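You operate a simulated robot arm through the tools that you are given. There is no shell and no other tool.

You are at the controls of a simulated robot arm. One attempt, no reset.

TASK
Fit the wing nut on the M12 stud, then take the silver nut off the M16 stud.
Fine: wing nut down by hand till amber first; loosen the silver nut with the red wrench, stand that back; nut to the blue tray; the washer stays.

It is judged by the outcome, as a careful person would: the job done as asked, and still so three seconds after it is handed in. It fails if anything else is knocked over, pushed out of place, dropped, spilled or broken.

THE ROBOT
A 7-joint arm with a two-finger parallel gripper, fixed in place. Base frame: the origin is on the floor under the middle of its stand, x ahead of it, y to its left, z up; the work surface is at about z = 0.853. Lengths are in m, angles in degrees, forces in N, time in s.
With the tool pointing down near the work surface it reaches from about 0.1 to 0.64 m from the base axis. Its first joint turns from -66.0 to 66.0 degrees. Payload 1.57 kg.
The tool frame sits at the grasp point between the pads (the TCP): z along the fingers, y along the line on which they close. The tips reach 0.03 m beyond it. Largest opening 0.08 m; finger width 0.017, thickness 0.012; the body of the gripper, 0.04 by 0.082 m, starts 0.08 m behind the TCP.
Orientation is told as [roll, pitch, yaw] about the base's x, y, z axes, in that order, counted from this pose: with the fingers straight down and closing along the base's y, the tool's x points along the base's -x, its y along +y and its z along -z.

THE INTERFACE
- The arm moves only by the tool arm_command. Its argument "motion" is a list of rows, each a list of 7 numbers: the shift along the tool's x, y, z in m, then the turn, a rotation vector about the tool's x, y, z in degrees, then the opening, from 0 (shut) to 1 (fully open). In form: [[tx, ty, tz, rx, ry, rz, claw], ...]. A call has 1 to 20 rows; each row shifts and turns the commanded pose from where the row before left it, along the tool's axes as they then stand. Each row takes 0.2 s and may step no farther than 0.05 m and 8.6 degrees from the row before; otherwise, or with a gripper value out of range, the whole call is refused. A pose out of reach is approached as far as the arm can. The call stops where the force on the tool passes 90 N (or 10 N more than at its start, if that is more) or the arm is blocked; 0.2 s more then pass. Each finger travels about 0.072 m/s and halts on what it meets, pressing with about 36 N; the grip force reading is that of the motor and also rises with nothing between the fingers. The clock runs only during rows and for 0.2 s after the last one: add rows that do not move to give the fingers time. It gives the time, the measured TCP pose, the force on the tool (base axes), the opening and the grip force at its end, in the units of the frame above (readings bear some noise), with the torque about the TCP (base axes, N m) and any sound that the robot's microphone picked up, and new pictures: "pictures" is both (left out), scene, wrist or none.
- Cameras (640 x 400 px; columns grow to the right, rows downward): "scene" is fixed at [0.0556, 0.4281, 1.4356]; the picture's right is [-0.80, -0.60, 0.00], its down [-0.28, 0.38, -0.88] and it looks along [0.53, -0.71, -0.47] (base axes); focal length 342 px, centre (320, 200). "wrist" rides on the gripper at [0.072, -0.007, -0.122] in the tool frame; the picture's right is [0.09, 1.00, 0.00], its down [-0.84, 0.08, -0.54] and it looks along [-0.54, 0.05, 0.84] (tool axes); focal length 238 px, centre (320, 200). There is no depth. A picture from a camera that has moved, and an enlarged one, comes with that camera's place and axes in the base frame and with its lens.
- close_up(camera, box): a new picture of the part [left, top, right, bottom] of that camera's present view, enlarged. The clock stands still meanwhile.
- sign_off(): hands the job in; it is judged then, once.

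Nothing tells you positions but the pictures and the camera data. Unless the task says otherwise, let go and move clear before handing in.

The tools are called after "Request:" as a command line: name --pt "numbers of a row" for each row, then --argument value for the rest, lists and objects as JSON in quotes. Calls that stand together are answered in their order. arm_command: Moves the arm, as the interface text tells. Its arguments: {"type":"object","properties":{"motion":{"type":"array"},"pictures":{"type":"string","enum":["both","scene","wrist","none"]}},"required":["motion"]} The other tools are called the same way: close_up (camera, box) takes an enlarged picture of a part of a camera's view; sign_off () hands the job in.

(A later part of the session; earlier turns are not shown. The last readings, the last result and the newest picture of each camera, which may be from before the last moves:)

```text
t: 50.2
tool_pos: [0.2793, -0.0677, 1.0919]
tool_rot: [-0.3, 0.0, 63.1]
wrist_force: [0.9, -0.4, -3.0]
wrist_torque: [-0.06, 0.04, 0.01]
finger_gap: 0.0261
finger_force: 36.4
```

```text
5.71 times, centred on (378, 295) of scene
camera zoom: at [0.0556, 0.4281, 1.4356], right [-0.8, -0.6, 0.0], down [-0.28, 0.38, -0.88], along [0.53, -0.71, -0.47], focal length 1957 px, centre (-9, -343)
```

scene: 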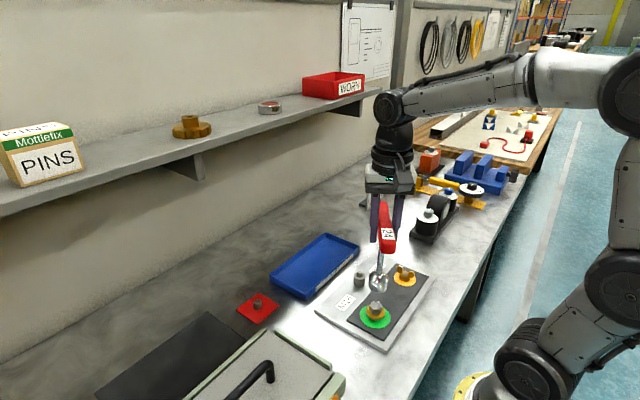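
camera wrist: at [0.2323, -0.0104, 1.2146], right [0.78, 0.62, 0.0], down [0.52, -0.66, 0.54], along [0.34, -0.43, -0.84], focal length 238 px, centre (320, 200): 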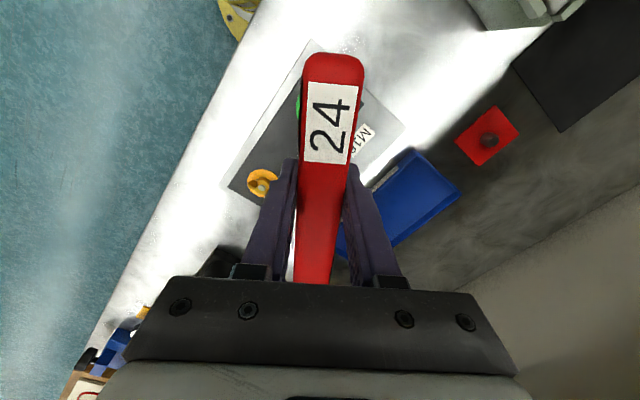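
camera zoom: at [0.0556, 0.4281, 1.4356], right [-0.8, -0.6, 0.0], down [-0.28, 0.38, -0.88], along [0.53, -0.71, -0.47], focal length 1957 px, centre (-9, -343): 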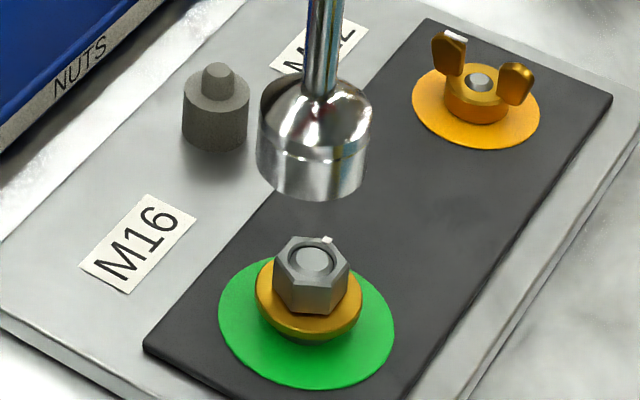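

I now have the shaft offset: about 6.3 mm along the bar, with good joint range both ways. I'll turn back to -57°, apply the offset and come down to about 1 cm above the nut.

Request:
arm_command --pt "0 0 0 0 0 8.0 0" --pt "0 0 0 0 0 8.0 0" --pt "0 0 0 0 0 8.0 0" --pt "0 0 0 0 0 8.0 0" --pt "0 0 0 0 0 8.0 0" --pt "0 0 0 0 0 8.0 0" --pt "0 0 0 0 0 8.0 0" --pt "0 0 0 0 0 8.0 0" --pt "0 0 0 0 0 8.0 0" --pt "0 0 0 0 0 8.0 0" --pt "0 0 0 0 0 8.0 0" --pt "0 0 0 0 0 8.0 0" --pt "0 0 0 0 0 8.0 0" --pt "0 0 0 0 0 8.0 0" --pt "0 0 0 0 0 8.0 0" --pt "0.0049 -0.0004 0.015 0 0 0 0" --pt "0 0 0.015 0 0 0 0" --pt "0 0 0 0 0 0 0" --pt "0 0 0 0 0 0 0" --pictures "none"

Request:
close_up --camera "scene" --box '[355, 260, 400, 330]'

```text
t: 54.2
tool_pos: [0.2772, -0.0623, 1.062]
tool_rot: [0.0, -0.1, -57.0]
wrist_force: [0.6, 0.4, -2.2]
wrist_torque: [0.03, 0.01, -0.01]
finger_gap: 0.026
finger_force: 36.1
```

```text
5.71 times, centred on (378, 295) of scene
camera zoom: at [0.0556, 0.4281, 1.4356], right [-0.8, -0.6, 0.0], down [-0.28, 0.38, -0.88], along [0.53, -0.71, -0.47], focal length 1957 px, centre (-9, -343)
```

zoom: 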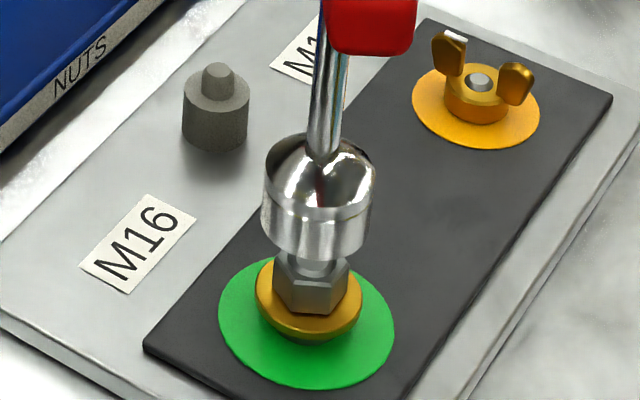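

Request:
arm_command --pt "-0.0004 -0.0012 0.004 0 0 0 0" --pt "0 0 0.004 0 0 0 0" --pt "0 0 0 0 0 0 0" --pt "0 0 0 0 0 0 0" --pt "0 0 0 0 0 0 0" --pictures "none"

Request:
close_up --camera "scene" --box '[362, 282, 392, 322]'

```text
t: 55.4
tool_pos: [0.2759, -0.0651, 1.0538]
tool_rot: [0.2, -0.1, -56.9]
wrist_force: [-0.6, 0.1, -2.8]
wrist_torque: [0.0, 0.0, 0.01]
finger_gap: 0.0258
finger_force: 35.5
```

```text
10.00 times, centred on (377, 302) of scene
camera zoom: at [0.0556, 0.4281, 1.4356], right [-0.8, -0.6, 0.0], down [-0.28, 0.38, -0.88], along [0.53, -0.71, -0.47], focal length 3425 px, centre (-250, -820)
```

zoom: 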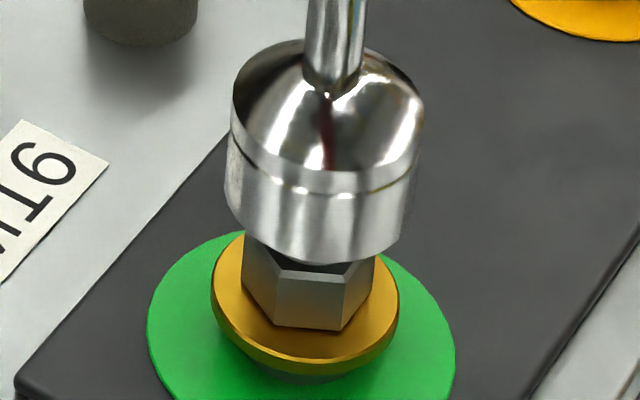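

The socket is about 9 mm above the nut and lined up in this view. I'll lower slowly until I feel contact.

Request:
arm_command --pt "0 0.0004 0.003 0 0 0 0" --pt "0 0 0.003 0 0 0 0" --pt "0 0 0.001 0 0 0 0" --pt "0 0 0.001 0 0 0 0" --pt "0 0 0 0 0 0 0" --pt "0 0 0 0 0 0 0" --pictures "none"

Request:
close_up --camera "scene" --box '[362, 282, 392, 322]'

```text
t: 56.8
tool_pos: [0.2758, -0.065, 1.0465]
tool_rot: [0.1, -0.1, -56.9]
wrist_force: [0.4, 0.2, -3.3]
wrist_torque: [0.04, 0.01, 0.0]
finger_gap: 0.0261
finger_force: 35.8
```

```text
10.00 times, centred on (377, 302) of scene
camera zoom: at [0.0556, 0.4281, 1.4356], right [-0.8, -0.6, 0.0], down [-0.28, 0.38, -0.88], along [0.53, -0.71, -0.47], focal length 3425 px, centre (-250, -820)
```

zoom: 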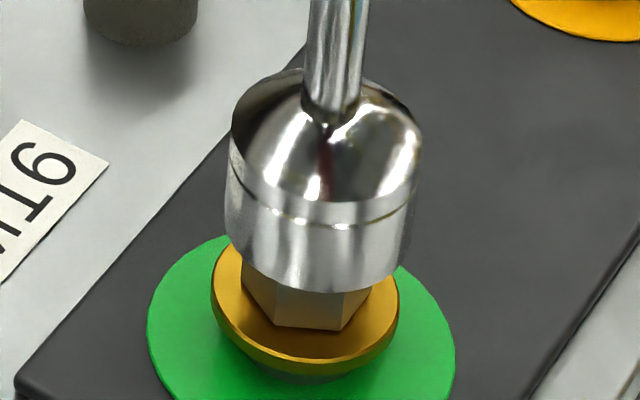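

Request:
arm_command --pt "0 0 0.001 0 0 0 0" --pt "0 0 0.001 0 0 0 0" --pt "0 0 0 0 0 0 0" --pt "0 0 0 0 0 0 0" --pictures "none"

Request:
close_up --camera "scene" --box '[362, 282, 392, 322]'

```text
t: 57.8
tool_pos: [0.2756, -0.0654, 1.0453]
tool_rot: [0.1, 0.0, -57.0]
wrist_force: [0.3, -0.6, -2.6]
wrist_torque: [0.02, 0.01, 0.0]
finger_gap: 0.0256
finger_force: 35.7
```

```text
10.00 times, centred on (377, 302) of scene
camera zoom: at [0.0556, 0.4281, 1.4356], right [-0.8, -0.6, 0.0], down [-0.28, 0.38, -0.88], along [0.53, -0.71, -0.47], focal length 3425 px, centre (-250, -820)
```

zoom: 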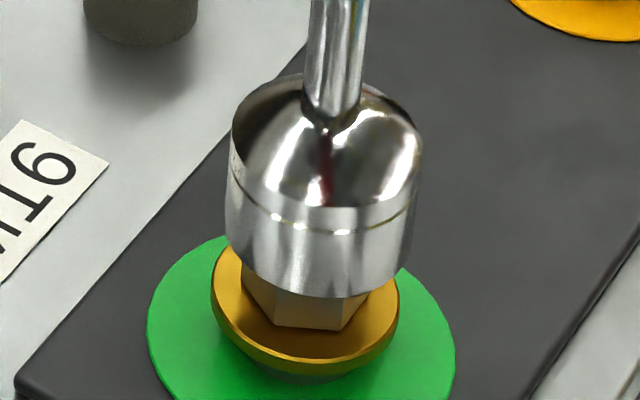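

Request:
arm_command --pt "0 0 0.001 0 0 0 0" --pt "0 0 0.001 0 0 0 0" --pt "0 0 0 0 0 0 0" --pt "0 0 0 0 0 0 0" --pictures "none"

Request:
close_up --camera "scene" --box '[362, 282, 392, 322]'

```text
t: 58.8
tool_pos: [0.2749, -0.065, 1.0426]
tool_rot: [0.1, 0.0, -56.9]
wrist_force: [-0.4, 0.6, -3.9]
wrist_torque: [0.04, 0.01, 0.0]
finger_gap: 0.0259
finger_force: 36.5
```

```text
10.00 times, centred on (377, 302) of scene
camera zoom: at [0.0556, 0.4281, 1.4356], right [-0.8, -0.6, 0.0], down [-0.28, 0.38, -0.88], along [0.53, -0.71, -0.47], focal length 3425 px, centre (-250, -820)
```

zoom: 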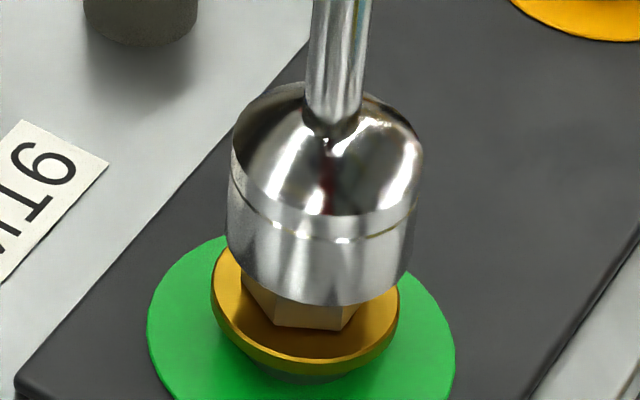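

Request:
arm_command --pt "0 0 0.001 0 0 0 0" --pt "0 0 0.001 0 0 0 0" --pt "0 0 0.001 0 0 0 0" --pt "0 0 0 0 0 0 0" --pt "0 0 0 0 0 0 0" --pictures "none"

Request:
close_up --camera "scene" --box '[362, 282, 392, 322]'

```text
t: 60.0
tool_pos: [0.2761, -0.0652, 1.0414]
tool_rot: [0.2, -0.1, -56.9]
wrist_force: [2.0, -0.4, -0.3]
wrist_torque: [-0.13, -0.27, 0.05]
finger_gap: 0.026
finger_force: 36.5
```

```text
10.00 times, centred on (377, 302) of scene
camera zoom: at [0.0556, 0.4281, 1.4356], right [-0.8, -0.6, 0.0], down [-0.28, 0.38, -0.88], along [0.53, -0.71, -0.47], focal length 3425 px, centre (-250, -820)
```

zoom: 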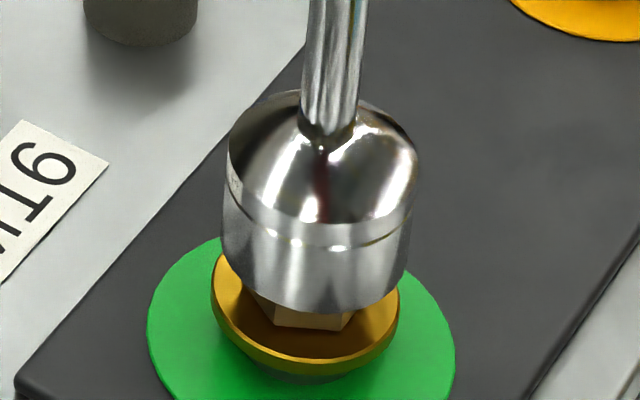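

I feel light contact pushing the socket toward +x. I'll lift 1.5 mm, shift about 1 mm that way and lower again.

Request:
arm_command --pt "0 0 -0.0015 0 0 0 0" --pt "-0.001 0.0006 0 0 0 0 0" --pt "0 0 0 0 0 0 0" --pt "0 0 0.001 0 0 0 0" --pt "0 0 0.001 0 0 0 0" --pt "0 0 0 0 0 0 0" --pt "0 0 0 0 0 0 0" --pictures "none"

Request:
close_up --camera "scene" --box '[362, 282, 392, 322]'

```text
t: 61.6
tool_pos: [0.2777, -0.0649, 1.0389]
tool_rot: [0.0, 0.0, -56.8]
wrist_force: [0.0, 0.3, -3.0]
wrist_torque: [0.0, 0.02, -0.01]
finger_gap: 0.0256
finger_force: 35.7
```

```text
10.00 times, centred on (377, 302) of scene
camera zoom: at [0.0556, 0.4281, 1.4356], right [-0.8, -0.6, 0.0], down [-0.28, 0.38, -0.88], along [0.53, -0.71, -0.47], focal length 3425 px, centre (-250, -820)
```

zoom: 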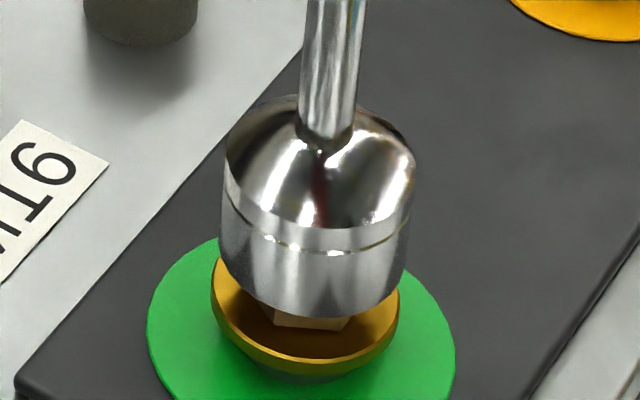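

It slid further down with no load, so it is seating over the nut. I'll continue gently.

Request:
arm_command --pt "0 0 0.001 0 0 0 0" --pt "0 0 0.001 0 0 0 0" --pt "0 0 0.001 0 0 0 0" --pt "0 0 0 0 0 0 0" --pt "0 0 0 0 0 0 0" --pictures "none"

Request:
close_up --camera "scene" --box '[362, 282, 392, 322]'

```text
t: 62.8
tool_pos: [0.2777, -0.0659, 1.0359]
tool_rot: [0.1, -0.1, -56.9]
wrist_force: [-0.2, -0.7, -3.2]
wrist_torque: [0.05, 0.01, 0.0]
finger_gap: 0.0259
finger_force: 36.3
```

```text
10.00 times, centred on (377, 302) of scene
camera zoom: at [0.0556, 0.4281, 1.4356], right [-0.8, -0.6, 0.0], down [-0.28, 0.38, -0.88], along [0.53, -0.71, -0.47], focal length 3425 px, centre (-250, -820)
```

zoom: 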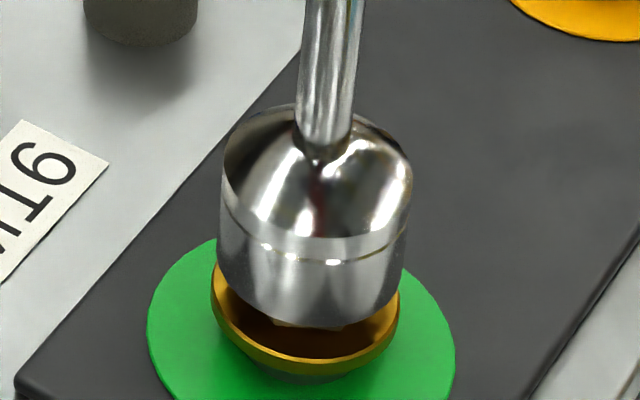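

Request:
arm_command --pt "0 0 0.001 0 0 0 0" --pt "0 0 0.001 0 0 0 0" --pt "0 0 0.001 0 0 0 0" --pt "0 0 0 0 0 0 0" --pt "0 0 0 0 0 0 0" --pictures "none"

Request:
close_up --camera "scene" --box '[362, 282, 392, 322]'

```text
t: 64.0
tool_pos: [0.2786, -0.0652, 1.0341]
tool_rot: [0.4, -0.3, -56.9]
wrist_force: [-1.3, 4.3, 29.2]
wrist_torque: [0.36, 0.58, 0.01]
finger_gap: 0.0256
finger_force: 35.3
```

```text
10.00 times, centred on (377, 302) of scene
camera zoom: at [0.0553, 0.4283, 1.4356], right [-0.8, -0.6, 0.0], down [-0.28, 0.38, -0.88], along [0.53, -0.71, -0.47], focal length 3425 px, centre (-250, -820)
```

zoom: 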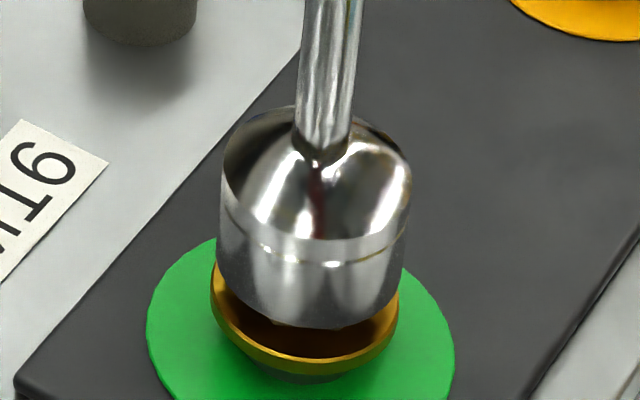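

The socket bottoms out on the nut at TCP z of about 1.034, about 10 mm down over the hex, so it is seated. I'll ease the push and try a small counter-clockwise twist about the stud axis while watching torque.

Request:
arm_command --pt "0 0 -0.0008 0 0 0 0" --pt "0 -0.00044 0 0 0 -4 0" --pt "0 -0.00044 0 0 0 -4 0" --pt "0 0 0 0 0 0 0" --pictures "none"

Request:
close_up --camera "scene" --box '[340, 220, 420, 330]'

Request:
close_up --camera "wrist" --box '[240, 60, 400, 260]'

```text
t: 65.0
tool_pos: [0.277, -0.0654, 1.0351]
tool_rot: [0.3, -0.4, -48.8]
wrist_force: [2.6, 4.8, 33.0]
wrist_torque: [0.38, 0.23, -0.61]
finger_gap: 0.0259
finger_force: 35.4
```

```text
3.64 times, centred on (380, 275) of scene
camera zoom: at [0.0554, 0.4283, 1.4355], right [-0.8, -0.6, 0.0], down [-0.28, 0.38, -0.88], along [0.53, -0.71, -0.47], focal length 1246 px, centre (102, -73)
```

zoom: 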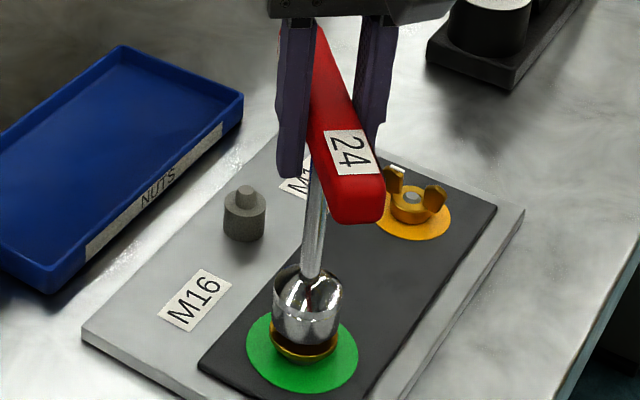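

```text
2.00 times, centred on (320, 160) of wrist
camera zoom: at [0.222, -0.016, 1.156], right [0.69, 0.73, 0.0], down [0.6, -0.58, 0.55], along [0.4, -0.37, -0.84], focal length 477 px, centre (320, 280)
```

zoom: 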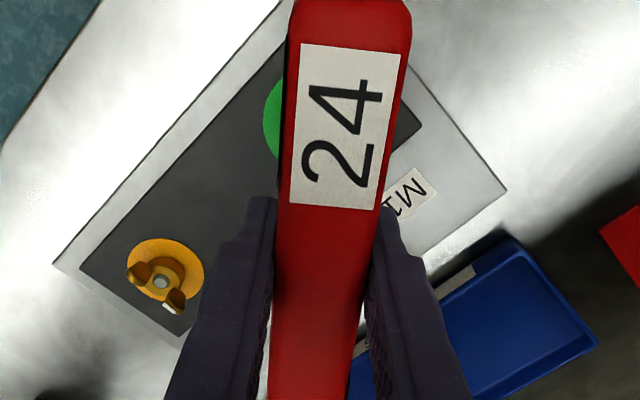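

The nut resists with 0.61 Nm, so the socket has engaged the hex. I'll keep twisting in small steps.

Request:
arm_command --pt "0 0 -0.001 0 0 0 0" --pt "0 -0.00044 0 0 0 -4 0" --pt "0 -0.00044 0 0 0 -4 0" --pt "0 0 0 0 0 0 0" --pictures "none"

Request:
close_up --camera "scene" --box '[340, 220, 420, 330]'

Request:
close_up --camera "wrist" --box '[240, 60, 400, 260]'

```text
t: 66.0
tool_pos: [0.2762, -0.066, 1.0342]
tool_rot: [0.2, -0.3, -40.8]
wrist_force: [12.9, 6.7, 12.4]
wrist_torque: [-0.3, -0.41, -0.18]
finger_gap: 0.0256
finger_force: 36.5
```

```text
3.64 times, centred on (380, 275) of scene
camera zoom: at [0.0559, 0.4283, 1.4355], right [-0.8, -0.6, 0.0], down [-0.28, 0.38, -0.88], along [0.53, -0.71, -0.47], focal length 1246 px, centre (102, -73)
```

zoom: 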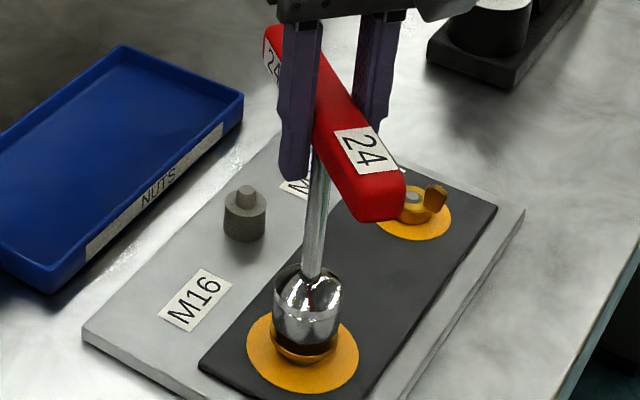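

```text
2.00 times, centred on (320, 160) of wrist
camera zoom: at [0.2152, -0.0245, 1.1564], right [0.58, 0.81, 0.0], down [0.68, -0.49, 0.55], along [0.45, -0.32, -0.84], focal length 477 px, centre (320, 280)
```

zoom: 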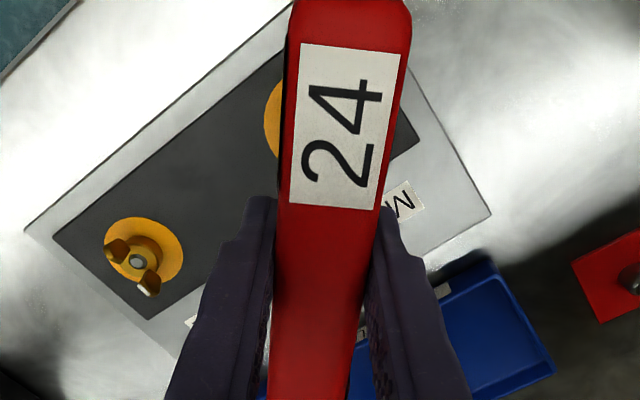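

The nut broke loose and the M16 indicator dropped from green to amber. I'll recentre for the side load and turn a bit more counter-clockwise, following the nut upward.

Request:
arm_command --pt "-0.0003 0.0006 -0.0005 0 0 0 0" --pt "0 -0.0006 -0.00024 0 0 -8 0" --pt "0 -0.0006 -0.00024 0 0 -8 0" --pt "0 -0.0006 -0.00024 0 0 -8 0" --pt "0 0 0 0 0 0 0" --pictures "none"

Request:
close_up --camera "scene" --box '[340, 220, 420, 330]'

```text
t: 67.2
tool_pos: [0.2752, -0.0684, 1.0356]
tool_rot: [0.0, 0.0, -16.7]
wrist_force: [8.6, -7.2, 1.1]
wrist_torque: [-0.49, -0.48, -0.05]
finger_gap: 0.0258
finger_force: 36.4
```

```text
3.64 times, centred on (380, 275) of scene
camera zoom: at [0.0558, 0.4279, 1.4357], right [-0.8, -0.6, 0.0], down [-0.28, 0.38, -0.88], along [0.53, -0.71, -0.47], focal length 1246 px, centre (102, -73)
```

zoom: 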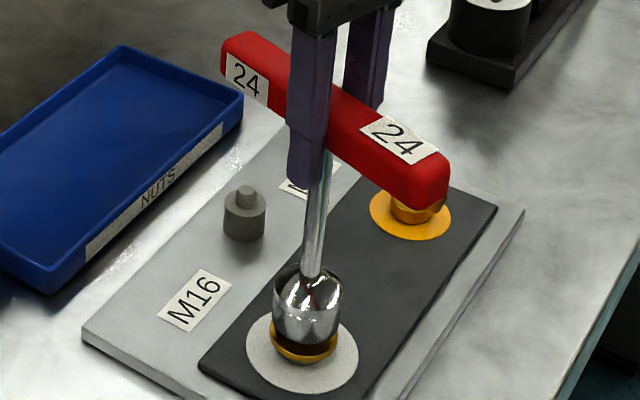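

The M16 indicator is now white, so the nut is loosened. I'll relieve the side load and lift the wrench straight up, watching that the nut stays put.

Request:
arm_command --pt "-0.0005 -0.0002 0 0 0 0 0" --pt "0 0 -0.002 0 0 0 0" --pt "0 0 -0.003 0 0 0 0" --pt "0 0 -0.004 0 0 0 0" --pt "0 0 -0.004 0 0 0 0" --pt "0 0 -0.006 0 0 0 0" --pt "0 0 -0.006 0 0 0 0" --pt "0 0 0 0 0 0 0" --pictures "none"

Request:
close_up --camera "scene" --box '[340, 230, 420, 330]'

```text
t: 69.0
tool_pos: [0.2753, -0.0676, 1.062]
tool_rot: [-0.1, -0.2, -16.9]
wrist_force: [-0.1, 0.5, -3.2]
wrist_torque: [-0.02, -0.01, 0.01]
finger_gap: 0.0259
finger_force: 35.9
```

```text
4.00 times, centred on (380, 280) of scene
camera zoom: at [0.0556, 0.4281, 1.4356], right [-0.8, -0.6, 0.0], down [-0.28, 0.38, -0.88], along [0.53, -0.71, -0.47], focal length 1370 px, centre (80, -120)
```

zoom: 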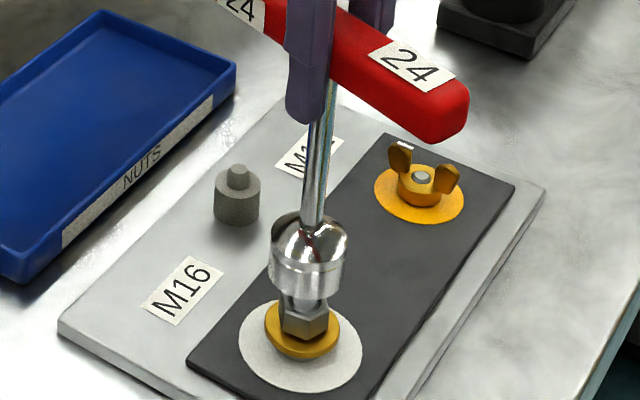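

The nut stayed on the stud and the wrench is clear. I'll raise it, square the yaw and carry it back above its stand.

Request:
arm_command --pt "0 0 -0.02 0 0 0 0" --pt "0 0 -0.015 0 0 -8.35 0" --pt "0 0 0 0 0 -8.35 0" --pt "-0.0327 0.0174 0 0 0 0 0" --pt "-0.0327 0.0174 0 0 0 0 0" --pt "-0.0327 0.0174 0 0 0 0 0" --pt "-0.0327 0.0174 0 0 0 0 0" --pt "-0.0327 0.0174 0 0 0 0 0" --pt "-0.0327 0.0174 0 0 0 0 0" --pt "-0.0327 0.0174 0 0 0 0 0" --pt "0 0 0 0 0 0 0" --pt "0 0 0 0 0 0 0" --pictures "scene"

Request:
close_up --camera "scene" --box '[200, 170, 320, 330]'

Request:
close_up --camera "wrist" --box '[240, 60, 400, 260]'

```text
t: 71.6
tool_pos: [0.5066, 0.054, 1.098]
tool_rot: [-0.1, -0.3, -0.1]
wrist_force: [0.7, -0.3, -2.9]
wrist_torque: [0.07, 0.0, 0.04]
finger_gap: 0.0256
finger_force: 36.0
```

scene: 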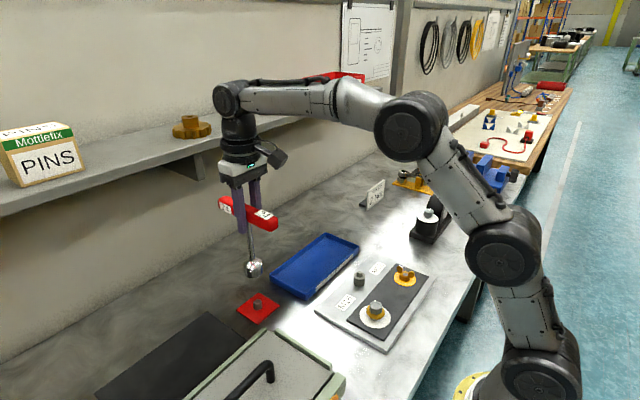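

```text
2.50 times, centred on (260, 250) of scene
camera zoom: at [0.0556, 0.4281, 1.4356], right [-0.8, -0.6, 0.0], down [-0.28, 0.38, -0.88], along [0.53, -0.71, -0.47], focal length 856 px, centre (470, 75)
```

zoom: 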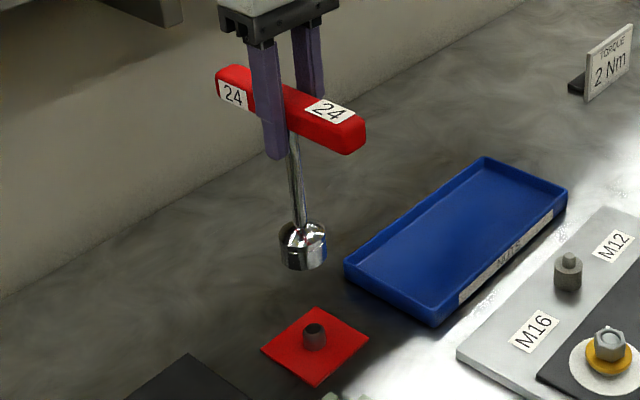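

```text
2.00 times, centred on (320, 160) of wrist
camera zoom: at [0.4331, 0.048, 1.2187], right [-0.09, 1.0, 0.0], down [0.84, 0.08, 0.54], along [0.54, 0.05, -0.84], focal length 477 px, centre (320, 280)
```

zoom: 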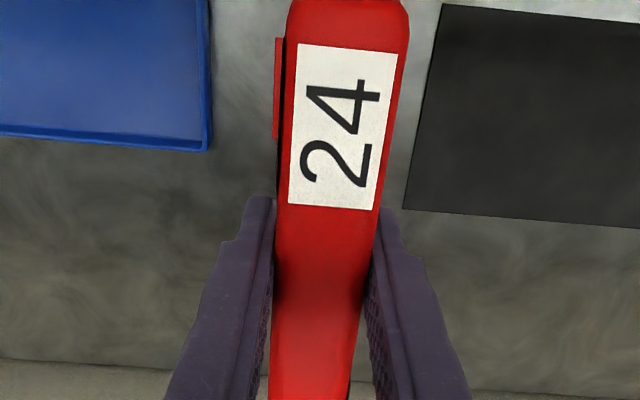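

The wrench hasn't slipped in the grip. I'll shift x by -2 mm to match the original pick pose and lower toward the peg, checking first.

Request:
arm_command --pt "0.002 0.0003 0.02 0 0 0 0" --pt "0 0 0.025 0 0 0 0" --pt "0 0 0.02 0 0 0 0" --pt "0 0 0.005 0 0 0 0" --pt "0 0 0 0 0 0 0" --pt "0 0 0 0 0 0 0" --pictures "none"

Request:
close_up --camera "scene" --box '[225, 250, 295, 330]'

Request:
close_up --camera "wrist" --box '[240, 60, 400, 260]'

```text
t: 73.0
tool_pos: [0.5034, 0.0538, 1.0271]
tool_rot: [-0.1, -0.1, -0.3]
wrist_force: [-0.2, -0.2, -3.0]
wrist_torque: [0.01, -0.02, -0.01]
finger_gap: 0.0257
finger_force: 36.1
```

```text
5.00 times, centred on (260, 290) of scene
camera zoom: at [0.0556, 0.4281, 1.4356], right [-0.8, -0.6, 0.0], down [-0.28, 0.38, -0.88], along [0.53, -0.71, -0.47], focal length 1712 px, centre (620, -250)
```

zoom: 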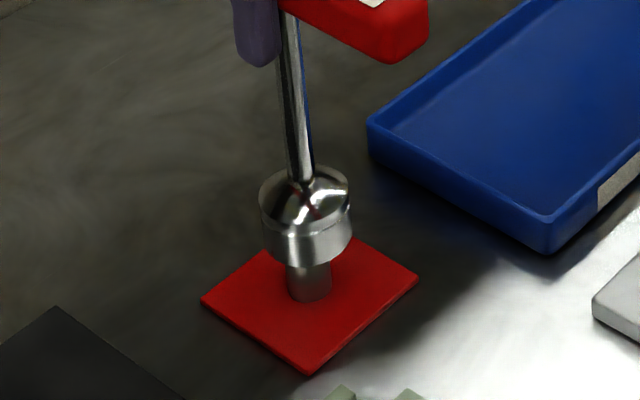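

```text
2.00 times, centred on (320, 160) of wrist
camera zoom: at [0.4301, 0.0474, 1.1492], right [-0.09, 1.0, 0.0], down [0.84, 0.08, 0.54], along [0.54, 0.05, -0.84], focal length 477 px, centre (320, 280)
```

zoom: 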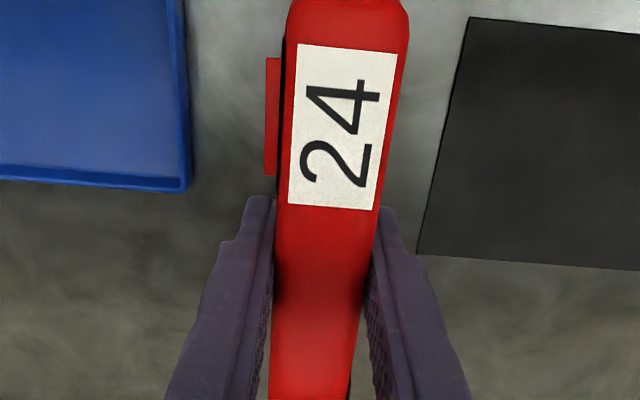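

The socket is right above the peg. I'll lower it over the peg in steps.

Request:
arm_command --pt "-0.0004 0.0003 0.004 0 0 0 0" --pt "0 0 0.004 0 0 0 0" --pt "0 0 0.003 0 0 0 0" --pt "0 0 0.002 0 0 0 0" --pt "0 0 0 0 0 0 0" --pictures "none"

Request:
close_up --camera "scene" --box '[225, 250, 295, 330]'

```text
t: 74.2
tool_pos: [0.5032, 0.0547, 1.0136]
tool_rot: [-0.1, -0.2, -0.2]
wrist_force: [0.5, 0.6, -3.1]
wrist_torque: [0.01, 0.03, -0.01]
finger_gap: 0.026
finger_force: 36.4
```

```text
5.00 times, centred on (260, 290) of scene
camera zoom: at [0.0556, 0.4281, 1.4356], right [-0.8, -0.6, 0.0], down [-0.28, 0.38, -0.88], along [0.53, -0.71, -0.47], focal length 1712 px, centre (620, -250)
```

zoom: 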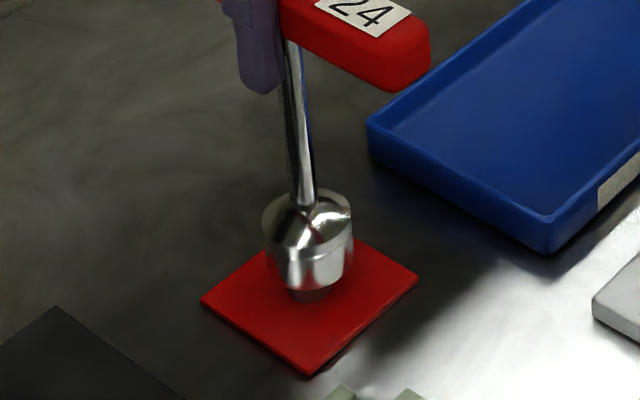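

Request:
arm_command --pt "0 0 0.004 0 0 0 0" --pt "0 0 0.004 0 0 0 0" --pt "0 0 0.003 0 0 0 0" --pt "0 0 0.002 0 0 0 0" --pt "0 0 0 0 0 0 0" --pictures "none"

Request:
close_up --camera "scene" --box '[225, 250, 295, 330]'

```text
t: 75.4
tool_pos: [0.5029, 0.0531, 1.0012]
tool_rot: [-0.1, -0.2, -0.1]
wrist_force: [0.3, 0.1, -2.5]
wrist_torque: [-0.03, 0.02, 0.0]
finger_gap: 0.0258
finger_force: 36.3
```

```text
5.00 times, centred on (260, 290) of scene
camera zoom: at [0.0556, 0.4281, 1.4356], right [-0.8, -0.6, 0.0], down [-0.28, 0.38, -0.88], along [0.53, -0.71, -0.47], focal length 1712 px, centre (620, -250)
```

zoom: 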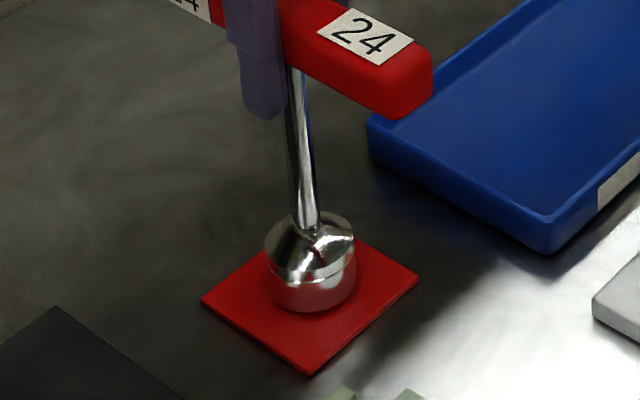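

Request:
arm_command --pt "0 0 0.001 0 0 0 0" --pt "0 0 0.001 0 0 0 0" --pt "0 0 0.001 0 0 0 0" --pt "0 0 0 0 0 0 0" --pictures "none"

Request:
close_up --camera "scene" --box '[225, 250, 295, 330]'

```text
t: 76.4
tool_pos: [0.5032, 0.0544, 0.9976]
tool_rot: [-0.1, -0.2, -0.2]
wrist_force: [-1.3, 0.1, 2.6]
wrist_torque: [-0.07, 0.34, -0.01]
finger_gap: 0.0259
finger_force: 36.3
```

```text
5.00 times, centred on (260, 290) of scene
camera zoom: at [0.0555, 0.4281, 1.4356], right [-0.8, -0.6, 0.0], down [-0.28, 0.38, -0.88], along [0.53, -0.71, -0.47], focal length 1712 px, centre (620, -250)
```

zoom: 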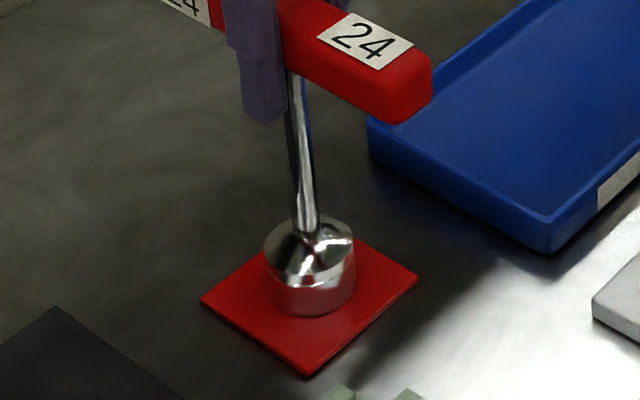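

The wrench rests on its plate and is fully supported. I'll open the fingers and check that it stands upright.

Request:
arm_command --pt "0 0 0 0 0 0 0.38" --pt "0 0 0 0 0 0 0.5" --pt "0 0 0 0 0 0 0.7" --pt "0 0 0 0 0 0 0.8" --pt "0 0 0 0 0 0 0.8" --pt "0 0 0 0 0 0 0.8" --pictures "scene"

Request:
close_up --camera "scene" --box '[200, 200, 320, 330]'

Request:
close_up --camera "wrist" --box '[240, 60, 400, 260]'

```text
t: 77.8
tool_pos: [0.5034, 0.0545, 0.9989]
tool_rot: [-0.1, -0.2, -0.2]
wrist_force: [-0.4, 0.0, 0.0]
wrist_torque: [-0.02, 0.0, -0.03]
finger_gap: 0.0641
finger_force: 0.0
```

scene: 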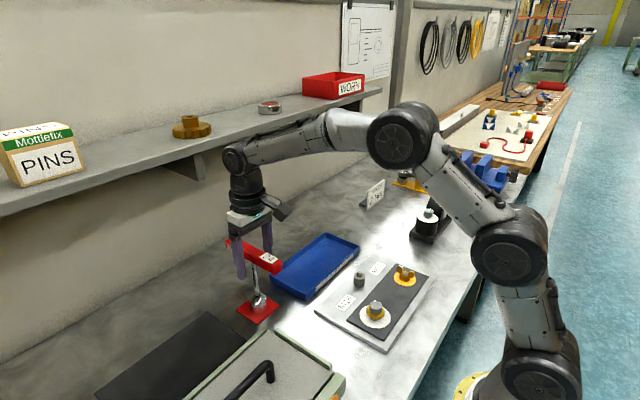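

```text
3.08 times, centred on (260, 265) of scene
camera zoom: at [0.0556, 0.4281, 1.4356], right [-0.8, -0.6, 0.0], down [-0.28, 0.38, -0.88], along [0.53, -0.71, -0.47], focal length 1054 px, centre (505, 0)
```

zoom: 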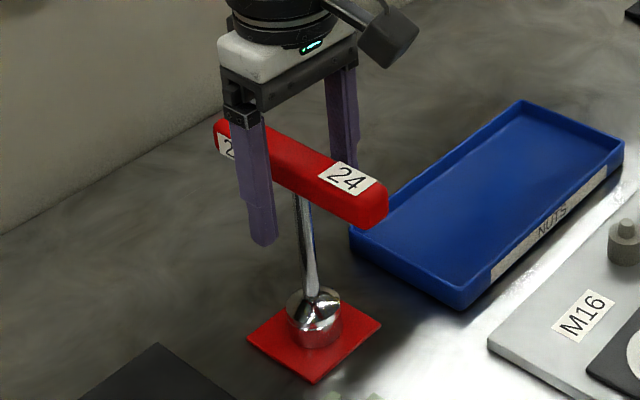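

```text
2.00 times, centred on (320, 160) of wrist
camera zoom: at [0.4298, 0.0479, 1.1194], right [-0.09, 1.0, 0.0], down [0.84, 0.08, 0.54], along [0.54, 0.05, -0.84], focal length 477 px, centre (320, 280)
```

zoom: 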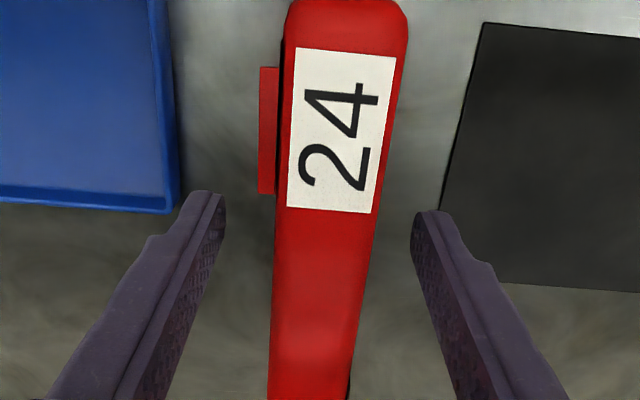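

The wrench stands on its peg as before. I'll rise clear and go look at the silver nut from above.

Request:
arm_command --pt "0 0 -0.02 0 0 0 0.8" --pt "0 0 -0.04 0 0 0 1" --pt "0 0 -0.04 0 0 0 1" --pt "0.037 -0.02 0 0 0 0 1" --pt "0.0375 -0.021 0 0 0 0 1" --pt "0.0375 -0.021 0 0 0 0 1" --pt "0.0375 -0.021 0 0 0 0 1" --pt "0.0375 -0.021 0 0 0 0 1" --pt "0.0375 -0.02 0 0 0 0 1" --pt "0 0 0.04 0 0 0 0.9" --pt "0 0 0.04 0 0 0 0.7" --pt "0 0 0 0 0 0 0.7" --pt "0 0 0 0 0 0 0.7" --pictures "wrist"

Request:
close_up --camera "wrist" --box '[270, 90, 370, 180]'

Request:
close_up --camera "scene" --box '[355, 280, 400, 330]'

```text
t: 80.6
tool_pos: [0.2773, -0.0718, 1.0173]
tool_rot: [-0.1, -0.2, -0.1]
wrist_force: [0.7, 0.6, -0.3]
wrist_torque: [0.03, -0.03, -0.02]
finger_gap: 0.0558
finger_force: 0.1
camera wrist: at [0.2048, -0.0782, 1.1382], right [-0.09, 1.0, 0.0], down [0.84, 0.08, 0.54], along [0.54, 0.05, -0.84], focal length 238 px, centre (320, 200)
```

wrist: 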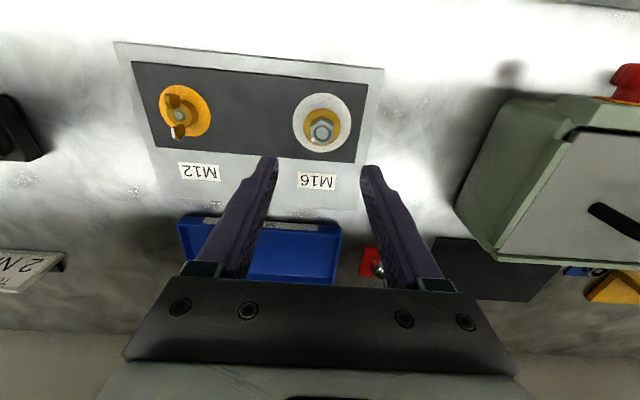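

```text
4.44 times, centred on (320, 135) of wrist
camera zoom: at [0.2048, -0.0782, 1.1382], right [-0.09, 1.0, 0.0], down [0.84, 0.08, 0.54], along [0.54, 0.05, -0.84], focal length 1059 px, centre (320, 489)
```

zoom: 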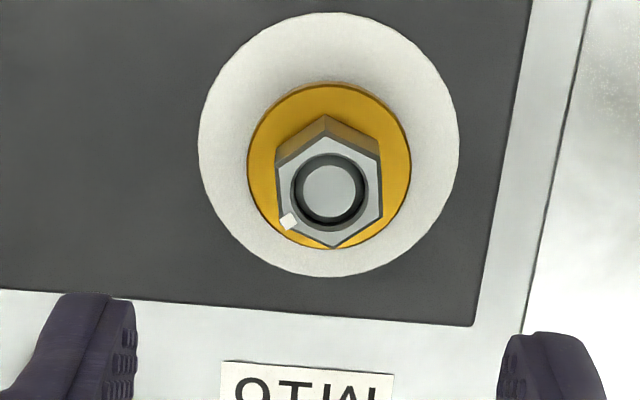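

```text
8.00 times, centred on (378, 305) of scene
camera zoom: at [0.0556, 0.4281, 1.4356], right [-0.8, -0.6, 0.0], down [-0.28, 0.38, -0.88], along [0.53, -0.71, -0.47], focal length 2740 px, centre (-140, -640)
```

zoom: 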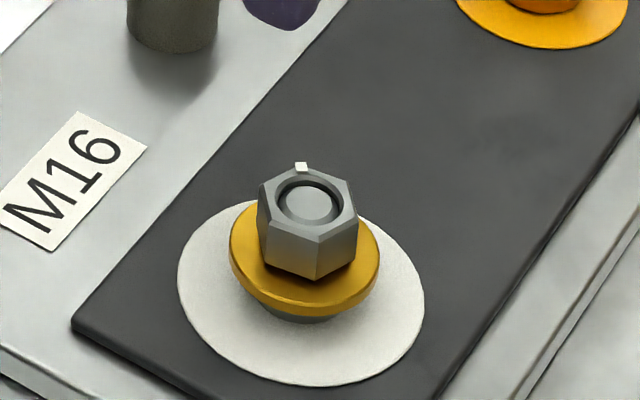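

The hex flats now face about ±y, at roughly +9°. I'll rotate to yaw -171°, a 60° multiple with nearly 240° of counter-clockwise range, and look again before descending.

Request:
arm_command --pt "-0.0022 0.0028 0 0 0 8.55 0.7" --pt "0 0 0 0 0 8.55 0.7" --pt "0 0 0 0 0 8.55 0.7" --pt "0 0 0 0 0 8.55 0.7" --pt "0 0 0 0 0 8.55 0.7" --pt "0 0 0 0 0 8.55 0.7" --pt "0 0 0 0 0 8.55 0.7" --pt "0 0 0 0 0 8.55 0.7" --pt "0 0 0 0 0 8.55 0.7" --pt "0 0 0 0 0 8.55 0.7" --pt "0 0 0 0 0 8.55 0.7" --pt "0 0 0 0 0 8.55 0.7" --pt "0 0 0 0 0 8.55 0.7" --pt "0 0 0 0 0 8.55 0.7" --pt "0 0 0 0 0 8.55 0.7" --pt "0 0 0 0 0 8.55 0.7" --pt "0 0 0 0 0 8.55 0.7" --pt "0 0 0 0 0 8.55 0.7" --pt "0 0 0 0 0 8.55 0.7" --pt "0 0 0 0 0 8.55 0.7" --pictures "none"

Request:
arm_command --pt "0 0 0 0 0 0 0.7" --pt "0 0 0 0 0 0 0.7" --pictures "wrist"

Request:
close_up --camera "wrist" --box '[270, 90, 370, 180]'

```text
t: 84.8
tool_pos: [0.2809, -0.0671, 1.017]
tool_rot: [0.1, 0.2, -171.2]
wrist_force: [-0.3, -0.5, -0.1]
wrist_torque: [-0.01, 0.0, 0.03]
finger_gap: 0.0559
finger_force: 0.1
```

```text
t: 85.4
tool_pos: [0.2797, -0.0674, 1.0167]
tool_rot: [0.1, 0.1, -171.2]
wrist_force: [0.4, -0.5, -0.1]
wrist_torque: [0.0, -0.02, -0.01]
finger_gap: 0.0561
finger_force: 0.1
camera wrist: at [0.3489, -0.0485, 1.1391], right [0.24, -0.97, 0.0], down [-0.82, -0.2, 0.54], along [-0.52, -0.13, -0.84], focal length 238 px, centre (320, 200)
```

wrist: 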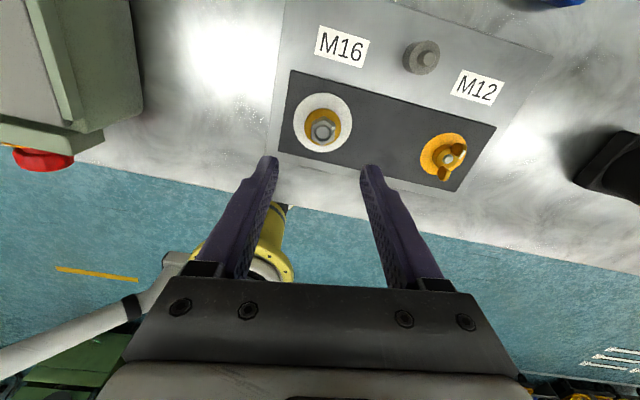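

```text
4.44 times, centred on (320, 135) of wrist
camera zoom: at [0.3489, -0.0485, 1.1391], right [0.24, -0.97, 0.0], down [-0.82, -0.2, 0.54], along [-0.52, -0.13, -0.84], focal length 1059 px, centre (320, 489)
```

zoom: 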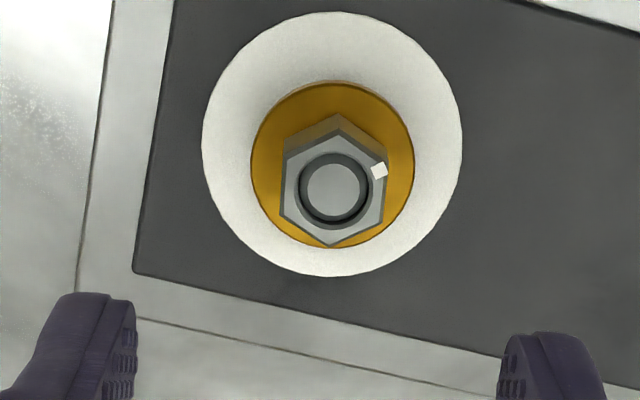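

The nut is about 2.4 mm off in tool y and 1.4 mm in x, and the hex is about 3° further counter-clockwise. I'll correct these and descend to just above it.

Request:
arm_command --pt "-0.0014 0.0024 0.02 0 0 -2.8 0.7" --pt "0 0 0.03 0 0 0 0.7" --pt "0 0 0.03 0 0 0 0.65" --pt "0 0 0 0 0 0 0.6" --pt "0 0 0 0 0 0 0.6" --pictures "none"

Request:
close_up --camera "wrist" --box '[270, 110, 370, 200]'

Request:
close_up --camera "scene" --box '[350, 270, 405, 330]'

```text
t: 86.6
tool_pos: [0.2804, -0.0692, 0.9364]
tool_rot: [0.1, 0.2, -168.4]
wrist_force: [0.5, -0.1, -0.3]
wrist_torque: [0.04, 0.01, 0.0]
finger_gap: 0.048
finger_force: 0.0
```

```text
4.44 times, centred on (320, 155) of wrist
camera zoom: at [0.3484, -0.0483, 1.0593], right [0.29, -0.96, 0.0], down [-0.81, -0.24, 0.54], along [-0.52, -0.16, -0.84], focal length 1059 px, centre (320, 400)
```

zoom: 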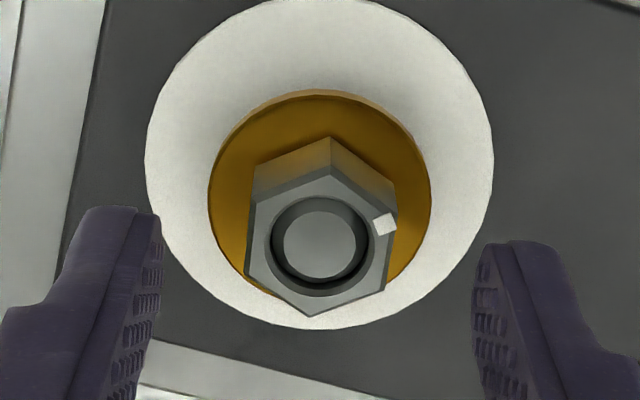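

```text
6.67 times, centred on (378, 300) of scene
camera zoom: at [0.0556, 0.4281, 1.4356], right [-0.8, -0.6, 0.0], down [-0.28, 0.38, -0.88], along [0.53, -0.71, -0.47], focal length 2283 px, centre (-63, -467)
```

zoom: 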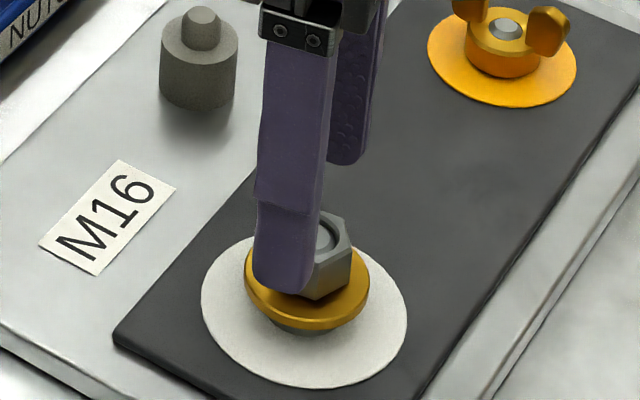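

The nut is well centred and squared. I'll lower so the tips sit just above the washer, then close on the flats.

Request:
arm_command --pt "0 -0.0004 0.01 0 0 0 0.6" --pt "0 0 0.006 0 0 0 0.6" --pt "0 0 0.002 0 0 0 0.6" --pt "0 0 0 0 0 0 0.6" --pt "0 0 0 0 0 0 0.6" --pictures "none"

Request:
close_up --camera "scene" --box '[362, 285, 392, 325]'

Request:
close_up --camera "wrist" --box '[270, 110, 370, 200]'

```text
t: 87.8
tool_pos: [0.2798, -0.0677, 0.919]
tool_rot: [0.0, 0.2, -168.5]
wrist_force: [0.3, -0.2, 0.4]
wrist_torque: [0.01, 0.01, -0.01]
finger_gap: 0.048
finger_force: 0.1
```

```text
10.00 times, centred on (377, 305) of scene
camera zoom: at [0.0556, 0.4281, 1.4356], right [-0.8, -0.6, 0.0], down [-0.28, 0.38, -0.88], along [0.53, -0.71, -0.47], focal length 3425 px, centre (-250, -850)
```

zoom: 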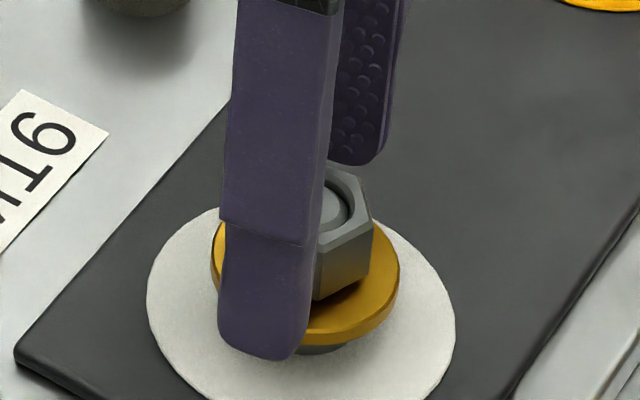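

```text
4.44 times, centred on (320, 155) of wrist
camera zoom: at [0.3478, -0.0473, 1.041], right [0.29, -0.96, 0.0], down [-0.81, -0.24, 0.54], along [-0.52, -0.16, -0.84], focal length 1059 px, centre (320, 400)
```

zoom: 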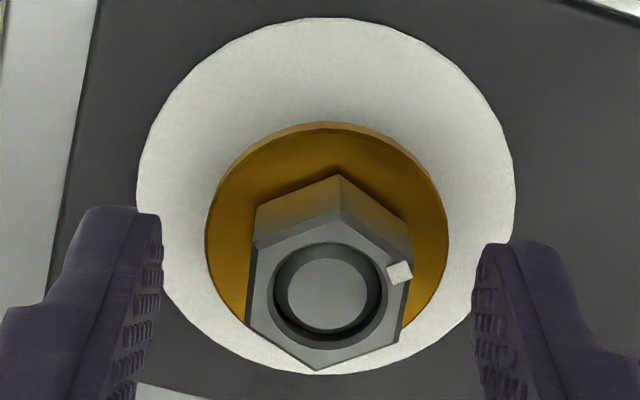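

Request:
arm_command --pt "0 0.0005 0 0 0 0 0.4" --pt "0 0 0 0 0 0 0" --pt "0 0 0 0 0 0 0" --pt "0 0 0 0 0 0 0" --pt "0 0 0 0 0 0 0" --pictures "none"

Request:
close_up --camera "scene" --box '[362, 285, 392, 325]'

Request:
close_up --camera "wrist" --box '[270, 110, 370, 200]'

```text
t: 89.0
tool_pos: [0.2808, -0.0695, 0.9188]
tool_rot: [0.2, 0.2, -168.4]
wrist_force: [4.0, -9.9, -1.3]
wrist_torque: [-0.32, -0.08, 0.02]
finger_gap: 0.0231
finger_force: 35.5
```

```text
10.00 times, centred on (377, 305) of scene
camera zoom: at [0.0557, 0.4278, 1.4357], right [-0.8, -0.6, 0.0], down [-0.28, 0.38, -0.88], along [0.53, -0.71, -0.47], focal length 3425 px, centre (-250, -850)
```

zoom: 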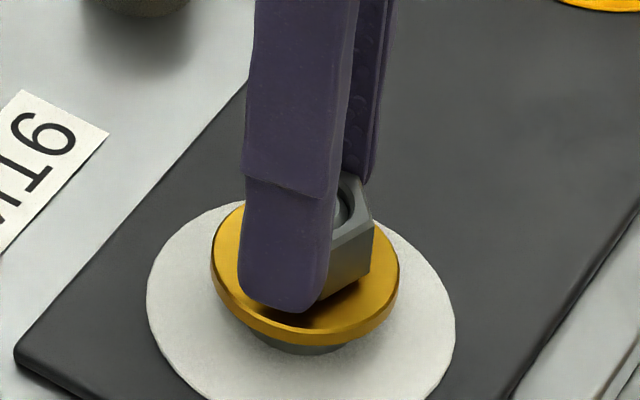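

```text
4.44 times, centred on (320, 155) of wrist
camera zoom: at [0.3479, -0.0482, 1.0418], right [0.29, -0.96, 0.0], down [-0.81, -0.24, 0.54], along [-0.51, -0.16, -0.84], focal length 1059 px, centre (320, 400)
```

zoom: 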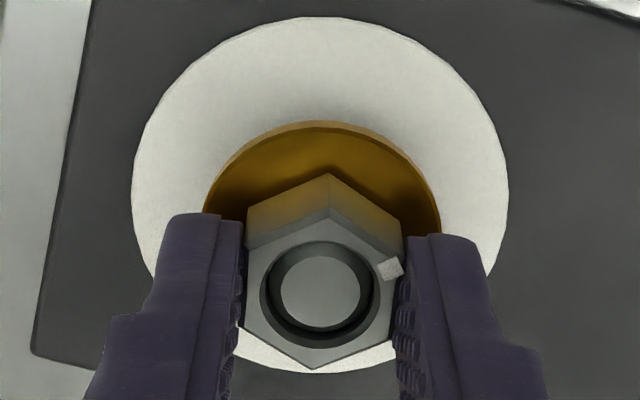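

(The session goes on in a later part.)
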